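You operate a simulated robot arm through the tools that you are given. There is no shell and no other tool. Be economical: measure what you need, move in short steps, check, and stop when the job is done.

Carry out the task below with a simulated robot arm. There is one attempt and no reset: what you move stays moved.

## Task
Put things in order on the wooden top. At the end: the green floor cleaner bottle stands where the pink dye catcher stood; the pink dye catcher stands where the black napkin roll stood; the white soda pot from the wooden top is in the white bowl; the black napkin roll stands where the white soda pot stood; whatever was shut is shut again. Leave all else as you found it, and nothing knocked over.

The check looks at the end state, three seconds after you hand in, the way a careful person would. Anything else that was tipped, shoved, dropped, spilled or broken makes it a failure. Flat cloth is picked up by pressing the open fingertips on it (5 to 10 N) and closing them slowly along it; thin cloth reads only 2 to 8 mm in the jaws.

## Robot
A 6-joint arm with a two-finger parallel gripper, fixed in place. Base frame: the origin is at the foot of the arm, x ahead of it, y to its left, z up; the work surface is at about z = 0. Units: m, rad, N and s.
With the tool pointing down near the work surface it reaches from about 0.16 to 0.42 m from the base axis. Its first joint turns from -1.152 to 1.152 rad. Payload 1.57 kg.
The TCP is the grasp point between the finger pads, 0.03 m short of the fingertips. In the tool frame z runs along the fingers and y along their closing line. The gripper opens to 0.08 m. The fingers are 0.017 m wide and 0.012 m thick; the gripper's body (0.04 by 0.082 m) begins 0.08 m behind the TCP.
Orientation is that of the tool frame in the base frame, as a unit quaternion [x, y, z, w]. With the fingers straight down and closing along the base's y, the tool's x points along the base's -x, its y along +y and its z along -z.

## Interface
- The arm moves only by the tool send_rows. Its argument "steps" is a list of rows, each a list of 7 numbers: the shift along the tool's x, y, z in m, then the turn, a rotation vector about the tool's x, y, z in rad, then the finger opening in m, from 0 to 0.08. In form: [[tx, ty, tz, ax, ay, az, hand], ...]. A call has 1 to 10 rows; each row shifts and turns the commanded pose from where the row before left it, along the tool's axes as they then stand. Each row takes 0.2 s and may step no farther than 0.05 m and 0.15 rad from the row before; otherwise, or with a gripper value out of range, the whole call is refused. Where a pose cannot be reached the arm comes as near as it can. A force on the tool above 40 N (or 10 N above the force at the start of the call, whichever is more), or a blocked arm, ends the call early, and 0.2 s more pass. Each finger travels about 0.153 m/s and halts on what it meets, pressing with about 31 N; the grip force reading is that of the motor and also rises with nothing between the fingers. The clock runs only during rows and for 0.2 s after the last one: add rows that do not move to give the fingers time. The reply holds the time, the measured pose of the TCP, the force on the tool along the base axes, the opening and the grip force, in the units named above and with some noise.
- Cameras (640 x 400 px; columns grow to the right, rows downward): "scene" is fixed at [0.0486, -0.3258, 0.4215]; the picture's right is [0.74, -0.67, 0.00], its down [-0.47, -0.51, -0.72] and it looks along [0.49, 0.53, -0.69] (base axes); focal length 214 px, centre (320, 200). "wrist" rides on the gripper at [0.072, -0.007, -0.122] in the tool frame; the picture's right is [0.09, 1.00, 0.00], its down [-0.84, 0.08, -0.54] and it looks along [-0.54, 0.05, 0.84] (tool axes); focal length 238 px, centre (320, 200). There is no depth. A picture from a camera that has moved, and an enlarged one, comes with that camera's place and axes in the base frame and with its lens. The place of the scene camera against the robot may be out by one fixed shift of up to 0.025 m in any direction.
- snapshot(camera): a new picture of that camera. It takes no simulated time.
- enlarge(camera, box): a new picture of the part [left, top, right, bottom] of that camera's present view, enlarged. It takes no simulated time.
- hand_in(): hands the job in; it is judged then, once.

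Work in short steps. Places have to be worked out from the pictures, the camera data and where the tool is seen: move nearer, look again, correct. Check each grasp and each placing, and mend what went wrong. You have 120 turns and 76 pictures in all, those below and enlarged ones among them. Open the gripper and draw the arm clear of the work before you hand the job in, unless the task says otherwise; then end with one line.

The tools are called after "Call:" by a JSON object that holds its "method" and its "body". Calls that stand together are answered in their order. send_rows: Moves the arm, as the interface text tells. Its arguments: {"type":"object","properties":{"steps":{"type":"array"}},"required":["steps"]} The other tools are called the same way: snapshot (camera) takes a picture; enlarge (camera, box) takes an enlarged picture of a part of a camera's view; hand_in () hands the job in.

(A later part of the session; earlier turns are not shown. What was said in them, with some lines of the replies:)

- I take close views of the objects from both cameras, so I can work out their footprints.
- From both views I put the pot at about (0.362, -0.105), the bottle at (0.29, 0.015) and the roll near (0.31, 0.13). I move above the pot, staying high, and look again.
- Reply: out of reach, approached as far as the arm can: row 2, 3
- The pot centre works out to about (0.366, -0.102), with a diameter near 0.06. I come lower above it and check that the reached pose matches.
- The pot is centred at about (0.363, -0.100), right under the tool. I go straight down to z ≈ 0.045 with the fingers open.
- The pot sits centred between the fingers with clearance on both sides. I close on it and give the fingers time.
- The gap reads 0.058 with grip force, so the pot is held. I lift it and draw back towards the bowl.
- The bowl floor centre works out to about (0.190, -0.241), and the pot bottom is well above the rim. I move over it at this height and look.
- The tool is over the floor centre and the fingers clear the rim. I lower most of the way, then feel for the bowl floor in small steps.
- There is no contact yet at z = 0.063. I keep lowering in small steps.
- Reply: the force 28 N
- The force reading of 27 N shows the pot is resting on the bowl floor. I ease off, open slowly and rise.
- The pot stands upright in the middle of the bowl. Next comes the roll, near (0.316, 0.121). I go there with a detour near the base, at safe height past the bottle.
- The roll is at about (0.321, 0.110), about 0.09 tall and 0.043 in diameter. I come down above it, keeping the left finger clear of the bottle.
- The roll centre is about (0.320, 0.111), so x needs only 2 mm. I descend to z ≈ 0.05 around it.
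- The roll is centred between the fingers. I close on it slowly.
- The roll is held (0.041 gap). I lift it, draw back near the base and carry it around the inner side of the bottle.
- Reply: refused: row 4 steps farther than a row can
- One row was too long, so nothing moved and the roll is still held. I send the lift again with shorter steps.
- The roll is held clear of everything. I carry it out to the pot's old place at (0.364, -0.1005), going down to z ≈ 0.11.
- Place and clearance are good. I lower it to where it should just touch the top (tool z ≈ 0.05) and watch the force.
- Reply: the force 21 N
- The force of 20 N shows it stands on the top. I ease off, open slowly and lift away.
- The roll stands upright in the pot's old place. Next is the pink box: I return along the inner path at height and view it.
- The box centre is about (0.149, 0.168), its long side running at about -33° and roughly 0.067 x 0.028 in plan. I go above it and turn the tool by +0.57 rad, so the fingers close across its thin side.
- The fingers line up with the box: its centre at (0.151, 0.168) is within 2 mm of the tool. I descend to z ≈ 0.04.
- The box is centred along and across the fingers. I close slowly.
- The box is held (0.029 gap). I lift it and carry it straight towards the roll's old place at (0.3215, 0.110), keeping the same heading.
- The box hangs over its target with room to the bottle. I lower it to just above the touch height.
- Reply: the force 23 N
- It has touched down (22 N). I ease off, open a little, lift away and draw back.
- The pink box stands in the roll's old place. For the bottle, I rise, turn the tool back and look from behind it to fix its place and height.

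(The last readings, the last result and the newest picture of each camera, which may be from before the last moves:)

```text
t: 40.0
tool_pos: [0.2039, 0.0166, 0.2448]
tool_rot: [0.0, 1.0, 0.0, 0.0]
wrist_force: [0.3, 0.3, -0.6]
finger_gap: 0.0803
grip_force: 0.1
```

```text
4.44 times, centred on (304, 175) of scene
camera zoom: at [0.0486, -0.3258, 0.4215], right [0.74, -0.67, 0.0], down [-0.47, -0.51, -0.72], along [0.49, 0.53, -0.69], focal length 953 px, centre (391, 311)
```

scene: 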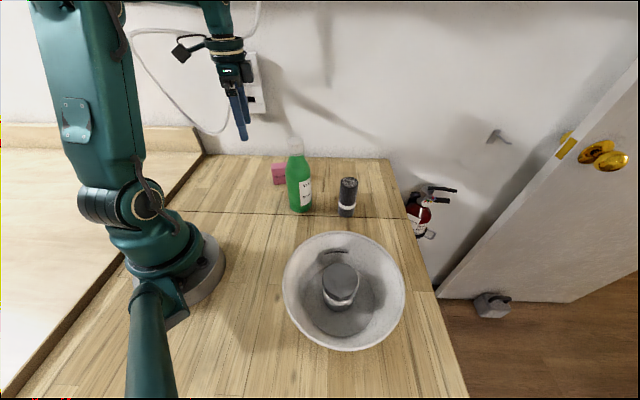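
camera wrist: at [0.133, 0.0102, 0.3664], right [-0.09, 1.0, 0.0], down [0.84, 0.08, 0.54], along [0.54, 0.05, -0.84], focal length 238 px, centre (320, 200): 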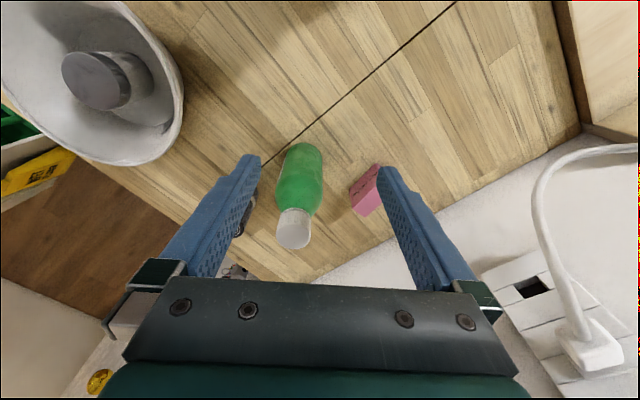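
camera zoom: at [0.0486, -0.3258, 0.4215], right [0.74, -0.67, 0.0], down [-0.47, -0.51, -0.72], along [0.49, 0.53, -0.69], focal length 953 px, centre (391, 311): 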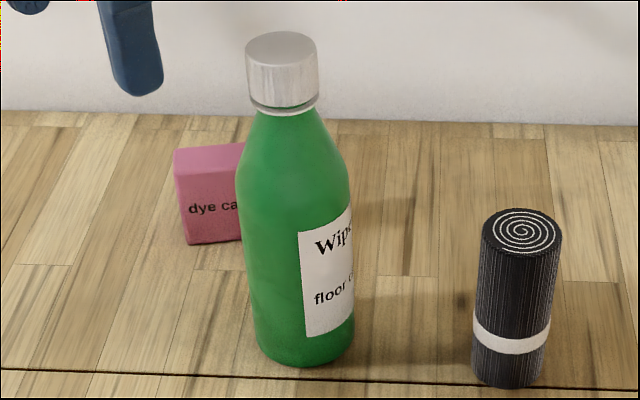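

The bottle is about 0.18 tall and near (0.292, -0.003). The tool body starts 0.08 above the TCP, so I must grip at z of about 0.11 or more. I move over it, staying high, and look again.

Call:
{"method": "send_rows", "body": {"steps": [[-0.03, -0.01, 0, 0, 0, 0, 0.08], [-0.04, -0.009, 0, 0, 0, 0, 0.08], [0, 0, 0, 0, 0, 0, 0.08]]}}

Call:
{"method": "snapshot", "body": {"camera": "wrist"}}

Call:
{"method": "snapshot", "body": {"camera": "scene"}}

```text
t: 40.8
tool_pos: [0.2755, -0.0021, 0.2465]
tool_rot: [0.0, 1.0, -0.001, 0.001]
wrist_force: [-0.5, -0.3, 0.8]
finger_gap: 0.0799
grip_force: 0.1
```

```text
33 pictures are left
camera wrist: at [0.203, -0.0081, 0.3669], right [-0.09, 1.0, 0.0], down [0.84, 0.08, 0.54], along [0.54, 0.05, -0.84], focal length 238 px, centre (320, 200)
```

wrist: 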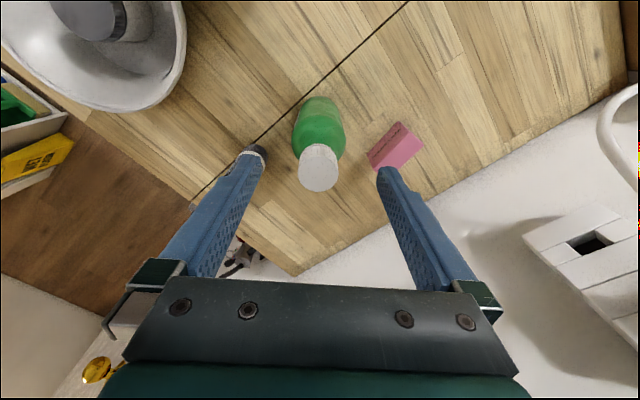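

```text
32 pictures are left
```

scene: 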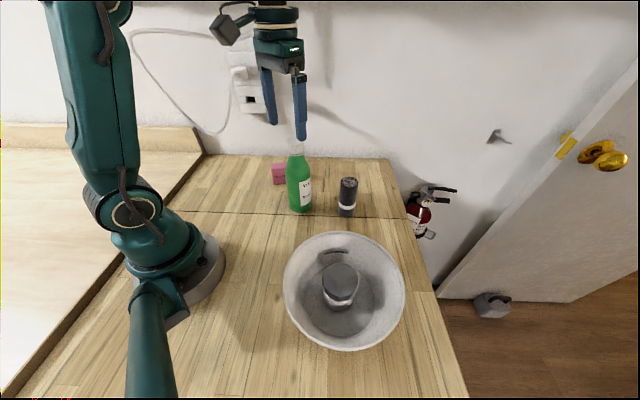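

The bottle axis is at about (0.2925, -0.001) and its top at z ≈ 0.181. I centre above it and go down in steps towards z ≈ 0.11.

Call:
{"method": "send_rows", "body": {"steps": [[-0.017, 0.001, 0, 0, 0, 0, 0.08], [0, 0, 0.02, 0, 0, 0, 0.08], [0, 0, 0.02, 0, 0, 0, 0.08], [0, 0, 0, 0, 0, 0, 0.08]]}}

Call:
{"method": "snapshot", "body": {"camera": "wrist"}}

Call:
{"method": "enlarge", "body": {"camera": "scene", "box": [220, 80, 380, 220]}}

```text
t: 41.8
tool_pos: [0.2934, -0.0007, 0.2049]
tool_rot: [0.0, 1.0, 0.0, 0.001]
wrist_force: [0.6, 0.1, -0.8]
finger_gap: 0.08
grip_force: 0.0
```

```text
31 pictures are left
camera wrist: at [0.2202, -0.0066, 0.3267], right [-0.09, 1.0, 0.0], down [0.84, 0.08, 0.54], along [0.54, 0.05, -0.84], focal length 238 px, centre (320, 200)
```

wrist: 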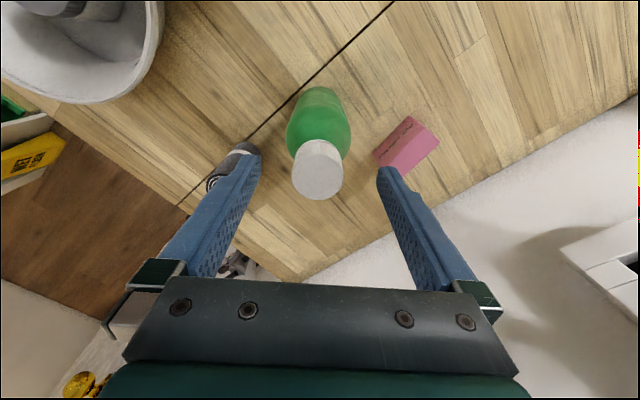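

```text
2.86 times, centred on (300, 150) of scene
camera zoom: at [0.0486, -0.3258, 0.4215], right [0.74, -0.67, 0.0], down [-0.47, -0.51, -0.72], along [0.49, 0.53, -0.69], focal length 613 px, centre (377, 343)
```

zoom: 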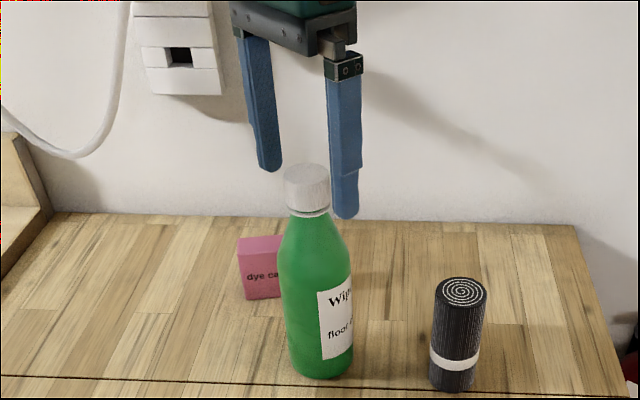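

Still centred; the cap top looks to be at 0.182 to 0.188. I descend to z ≈ 0.13 and look again before going the rest of the way.

Call:
{"method": "send_rows", "body": {"steps": [[-0.001, 0, 0.03, 0, 0, 0, 0.08], [0, 0, 0.03, 0, 0, 0, 0.08], [0, 0, 0.014, 0, 0, 0, 0.08], [0, 0, 0, 0, 0, 0, 0.08]]}}

Call:
{"method": "snapshot", "body": {"camera": "wrist"}}

Call:
{"method": "enlarge", "body": {"camera": "scene", "box": [240, 110, 368, 220]}}

```text
t: 42.8
tool_pos: [0.2933, -0.0011, 0.1321]
tool_rot: [0.0, 1.0, 0.001, 0.001]
wrist_force: [-0.3, 0.9, -0.2]
finger_gap: 0.0803
grip_force: 0.1
```

```text
29 pictures are left
camera wrist: at [0.2214, -0.0066, 0.2529], right [-0.09, 1.0, 0.0], down [0.84, 0.08, 0.54], along [0.54, 0.05, -0.84], focal length 238 px, centre (320, 200)
```

wrist: 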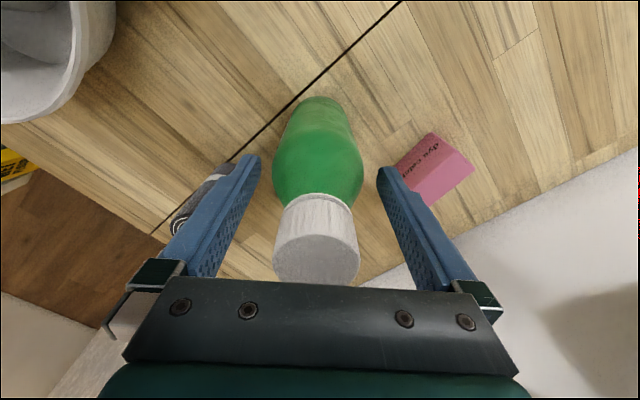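

```text
3.64 times, centred on (304, 165) of scene
camera zoom: at [0.0486, -0.3258, 0.4215], right [0.74, -0.67, 0.0], down [-0.47, -0.51, -0.72], along [0.49, 0.53, -0.69], focal length 780 px, centre (378, 327)
```

zoom: 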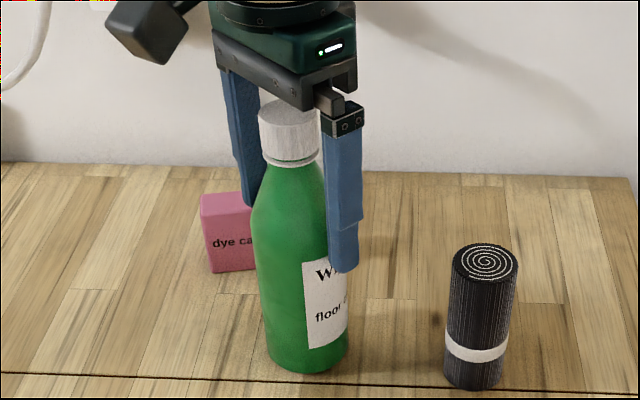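

The cap top comes out at z ≈ 0.184, so z = 0.115 leaves about 1 cm to the palm. I lower to that and close slowly.

Call:
{"method": "send_rows", "body": {"steps": [[0, 0, 0.01, 0, 0, 0, 0.08], [0, 0, 0.008, 0, 0, 0, 0.08], [0, 0, 0, 0, 0, 0, 0.08]]}}

Call:
{"method": "snapshot", "body": {"camera": "wrist"}}

```text
t: 43.6
tool_pos: [0.2945, -0.0016, 0.1136]
tool_rot: [0.0, 1.0, 0.001, -0.001]
wrist_force: [-0.4, 0.7, 0.2]
finger_gap: 0.0803
grip_force: 0.1
```

```text
27 pictures are left
camera wrist: at [0.2215, -0.0071, 0.2345], right [-0.09, 1.0, 0.0], down [0.84, 0.08, 0.54], along [0.54, 0.05, -0.84], focal length 238 px, centre (320, 200)
```

wrist: 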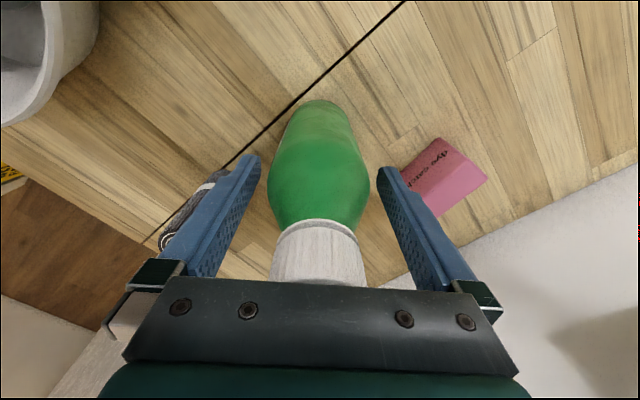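

There was no contact on the way down and the bottle is centred. I close slowly.

Call:
{"method": "send_rows", "body": {"steps": [[0, 0, 0, 0, 0, 0, 0.07], [0, 0, 0, 0, 0, 0, 0.062], [0, 0, 0, 0, 0, 0, 0.055], [0, 0, 0, 0, 0, 0, 0.047], [0, 0, 0, 0, 0, 0, 0.047]]}}

Call:
{"method": "snapshot", "body": {"camera": "wrist"}}

```text
t: 44.8
tool_pos: [0.2944, -0.001, 0.1139]
tool_rot: [0.0, 1.0, 0.0, 0.001]
wrist_force: [-0.3, -1.0, 0.2]
finger_gap: 0.0594
grip_force: 31.3
```

```text
26 pictures are left
camera wrist: at [0.2216, -0.007, 0.2347], right [-0.09, 1.0, 0.0], down [0.84, 0.08, 0.54], along [0.54, 0.05, -0.84], focal length 238 px, centre (320, 200)
```

wrist: 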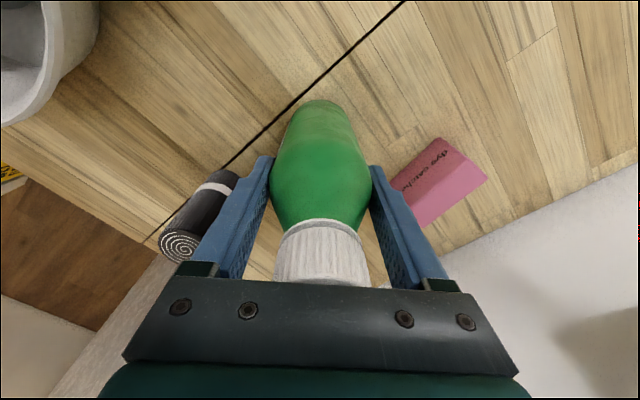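

The gap reads 0.059 at full force, so the bottle is held on its wide body. I lift 3 cm and check it does not slip or swing.

Call:
{"method": "send_rows", "body": {"steps": [[0, 0, -0.005, 0, 0, 0, 0.047], [0, 0, -0.01, 0, 0, 0, 0.047], [0, 0, -0.015, 0, 0, 0, 0.047], [0, 0, 0, 0, 0, 0, 0.047], [0, 0, 0, 0, 0, 0, 0.047]]}}

Call:
{"method": "snapshot", "body": {"camera": "wrist"}}

Call:
{"method": "enlarge", "body": {"camera": "scene", "box": [240, 110, 368, 220]}}

```text
t: 46.0
tool_pos: [0.2946, -0.0003, 0.1444]
tool_rot: [0.001, 1.0, 0.0, 0.001]
wrist_force: [-0.3, -1.3, -2.8]
finger_gap: 0.0593
grip_force: 30.5
```

```text
25 pictures are left
camera wrist: at [0.2212, -0.0071, 0.2644], right [-0.09, 1.0, 0.0], down [0.84, 0.08, 0.54], along [0.54, 0.05, -0.84], focal length 238 px, centre (320, 200)
```

wrist: 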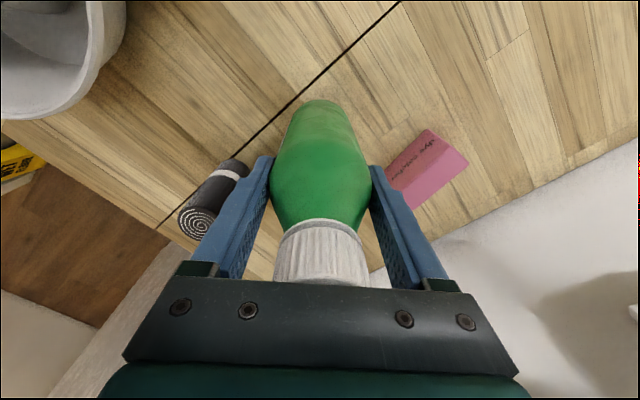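

```text
3.64 times, centred on (304, 165) of scene
camera zoom: at [0.0486, -0.3258, 0.4215], right [0.74, -0.67, 0.0], down [-0.47, -0.51, -0.72], along [0.49, 0.53, -0.69], focal length 780 px, centre (378, 327)
```

zoom: 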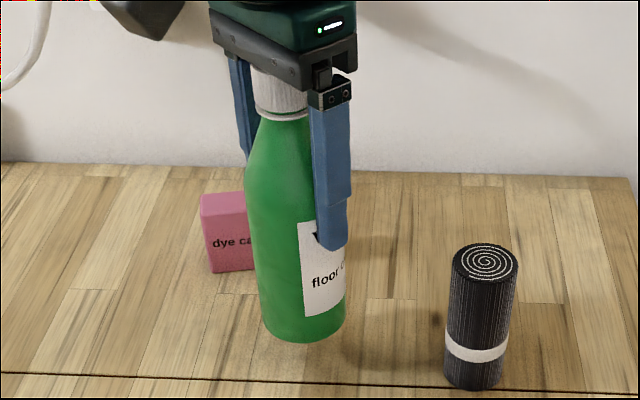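

The bottle hangs straight with no slip. I carry it on the inner path to the pink box's old place at (0.1505, 0.169).

Call:
{"method": "send_rows", "body": {"steps": [[0.042, 0, -0.012, 0, 0, 0, 0.047], [0.04, 0.02, -0.01, 0, 0, 0, 0.047], [0.02, 0.04, 0, 0, 0, 0, 0.047], [0.018, 0.042, 0, 0, 0, 0, 0.047], [0.015, 0.04, 0, 0, 0, 0, 0.047], [0.009, 0.027, 0, 0, 0, 0, 0.047], [0, 0, 0, 0, 0, 0, 0.047]]}}

Call:
{"method": "snapshot", "body": {"camera": "wrist"}}

Call:
{"method": "snapshot", "body": {"camera": "scene"}}

```text
t: 47.6
tool_pos: [0.1485, 0.1686, 0.1655]
tool_rot: [0.0, 1.0, -0.001, 0.001]
wrist_force: [-0.3, -0.5, -2.9]
finger_gap: 0.0592
grip_force: 31.6
```

```text
23 pictures are left
camera wrist: at [0.0769, 0.1623, 0.2869], right [-0.09, 1.0, 0.0], down [0.84, 0.08, 0.54], along [0.54, 0.05, -0.84], focal length 238 px, centre (320, 200)
```

wrist: 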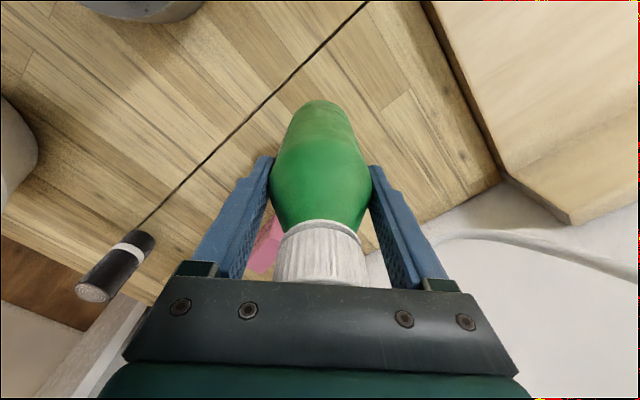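

```text
22 pictures are left
```

scene: 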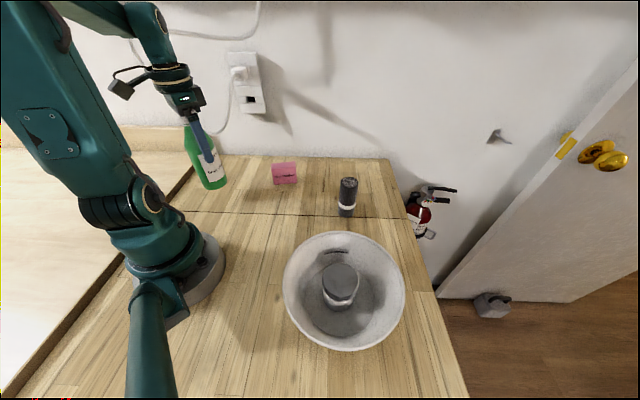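

The bottle is over the target and the others stand well. I lower it to 2 mm above the touch height (grip was at 0.1138).

Call:
{"method": "send_rows", "body": {"steps": [[-0.002, 0, 0.02, 0, 0, 0, 0.047], [0, 0, 0.018, 0, 0, 0, 0.047], [0, 0, 0.007, 0, 0, 0, 0.047], [0, 0, 0.003, 0, 0, 0, 0.047], [0, 0, 0, 0, 0, 0, 0.047]]}}

```text
t: 48.8
tool_pos: [0.1515, 0.1665, 0.1176]
tool_rot: [0.0, 1.0, 0.0, 0.001]
wrist_force: [0.0, 0.1, -4.1]
finger_gap: 0.0593
grip_force: 30.9
```

Call:
{"method": "send_rows", "body": {"steps": [[0, 0.001, 0.0015, 0, 0, 0, 0.047], [0, 0, 0.0015, 0, 0, 0, 0.047], [0, 0, 0.001, 0, 0, 0, 0.047], [0, 0, 0, 0, 0, 0, 0.047]]}}

```text
t: 49.8
tool_pos: [0.1522, 0.1689, 0.1141]
tool_rot: [0.0, 1.0, 0.0, 0.0]
wrist_force: [0.2, -0.3, -3.2]
finger_gap: 0.0591
grip_force: 31.0
```

Call:
{"method": "send_rows", "body": {"steps": [[0, 0, 0.001, 0, 0, 0, 0.047], [0, 0, 0, 0, 0, 0, 0.047]]}}

```text
t: 50.4
tool_pos: [0.1524, 0.1692, 0.1123]
tool_rot: [0.001, 1.0, 0.001, 0.001]
wrist_force: [-5.5, -5.1, 29.2]
finger_gap: 0.0595
grip_force: 31.4
```

It stands on the top (29 N). I ease off, open evenly and rise straight up past the cap.

Call:
{"method": "send_rows", "body": {"steps": [[0, 0, -0.0012, 0, 0, 0, 0.047], [0, 0, 0, 0, 0, 0, 0.06], [0, 0, 0, 0, 0, 0, 0.068], [0, 0, 0, 0, 0, 0, 0.08], [0, 0, 0, 0, 0, 0, 0.08], [0, 0, -0.02, 0, 0, 0, 0.08], [0, 0, -0.035, 0, 0, 0, 0.08], [0, 0, -0.04, 0, 0, 0, 0.08], [0, 0, -0.035, 0, 0, 0, 0.08], [0, 0, 0, 0, 0, 0, 0.08]]}}

Call:
{"method": "snapshot", "body": {"camera": "wrist"}}

Call:
{"method": "snapshot", "body": {"camera": "scene"}}

```text
t: 52.6
tool_pos: [0.1523, 0.169, 0.2422]
tool_rot: [0.001, 1.0, 0.0, 0.002]
wrist_force: [-0.2, 0.1, -0.3]
finger_gap: 0.0799
grip_force: 0.0
```

```text
21 pictures are left
camera wrist: at [0.08, 0.1633, 0.3642], right [-0.09, 1.0, 0.0], down [0.84, 0.08, 0.54], along [0.54, 0.05, -0.84], focal length 238 px, centre (320, 200)
```

wrist: 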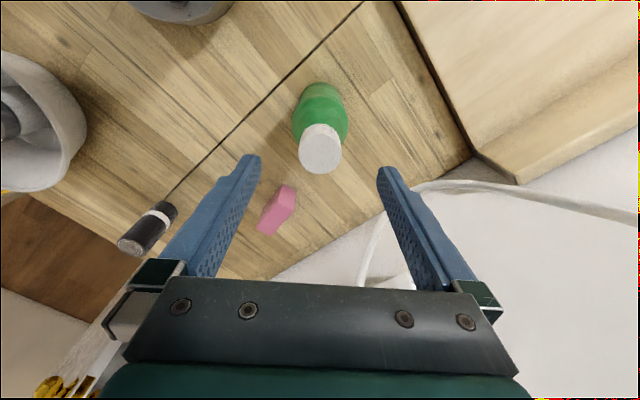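

```text
20 pictures are left
```

scene: 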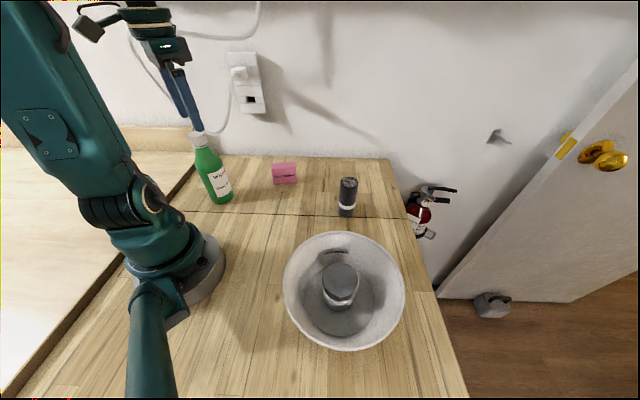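

All four stand where they should. I draw the arm back to about its starting place, above everything, and take a last look.

Call:
{"method": "send_rows", "body": {"steps": [[-0.025, -0.01, -0.012, 0, 0, 0, 0.08], [-0.03, -0.035, 0, 0, 0, 0, 0.08], [-0.02, -0.04, 0, 0, 0, 0, 0.08], [-0.015, -0.045, 0, 0, 0, 0, 0.08], [-0.01, -0.045, 0, 0, 0, 0, 0.08], [0, -0.03, 0, 0, 0, 0, 0.08], [0, 0, 0, 0, 0, 0, 0.08]]}}

Call:
{"method": "snapshot", "body": {"camera": "scene"}}

Call:
{"method": "enlarge", "body": {"camera": "scene", "box": [180, 125, 372, 245]}}

```text
t: 54.2
tool_pos: [0.2512, -0.0352, 0.2576]
tool_rot: [0.001, 1.0, 0.0, 0.001]
wrist_force: [0.0, -0.6, 0.1]
finger_gap: 0.08
grip_force: 0.1
```

```text
19 pictures are left
```

scene: 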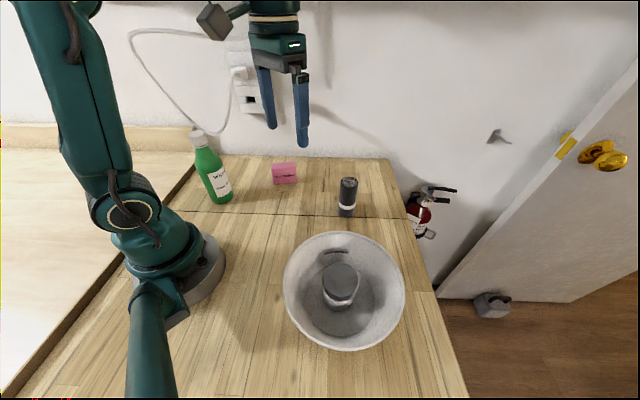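

```text
3.33 times, centred on (276, 185) of scene
camera zoom: at [0.0486, -0.3258, 0.4215], right [0.74, -0.67, 0.0], down [-0.47, -0.51, -0.72], along [0.49, 0.53, -0.69], focal length 715 px, centre (467, 250)
```

zoom: 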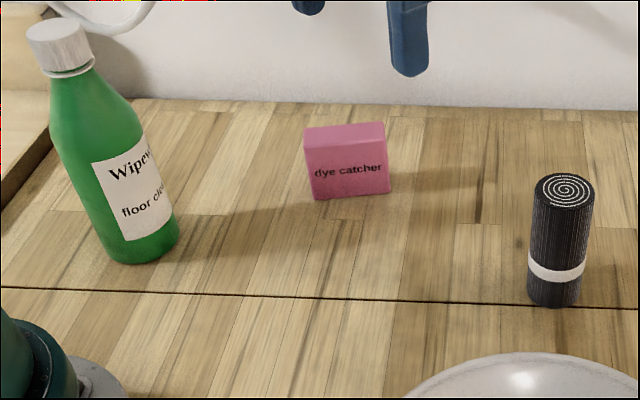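

Everything stands upright in its new place, the pot is in the bowl, nothing else has shifted, and the gripper is open and clear. I hand the job in.

Call:
{"method": "hand_in", "body": {}}

```text
The job is handed in.
```

I handed the job in with the bottle, dye catcher and napkin roll each standing in its new place, the soda pot in the white bowl, and nothing knocked over; nothing shut had to be opened.
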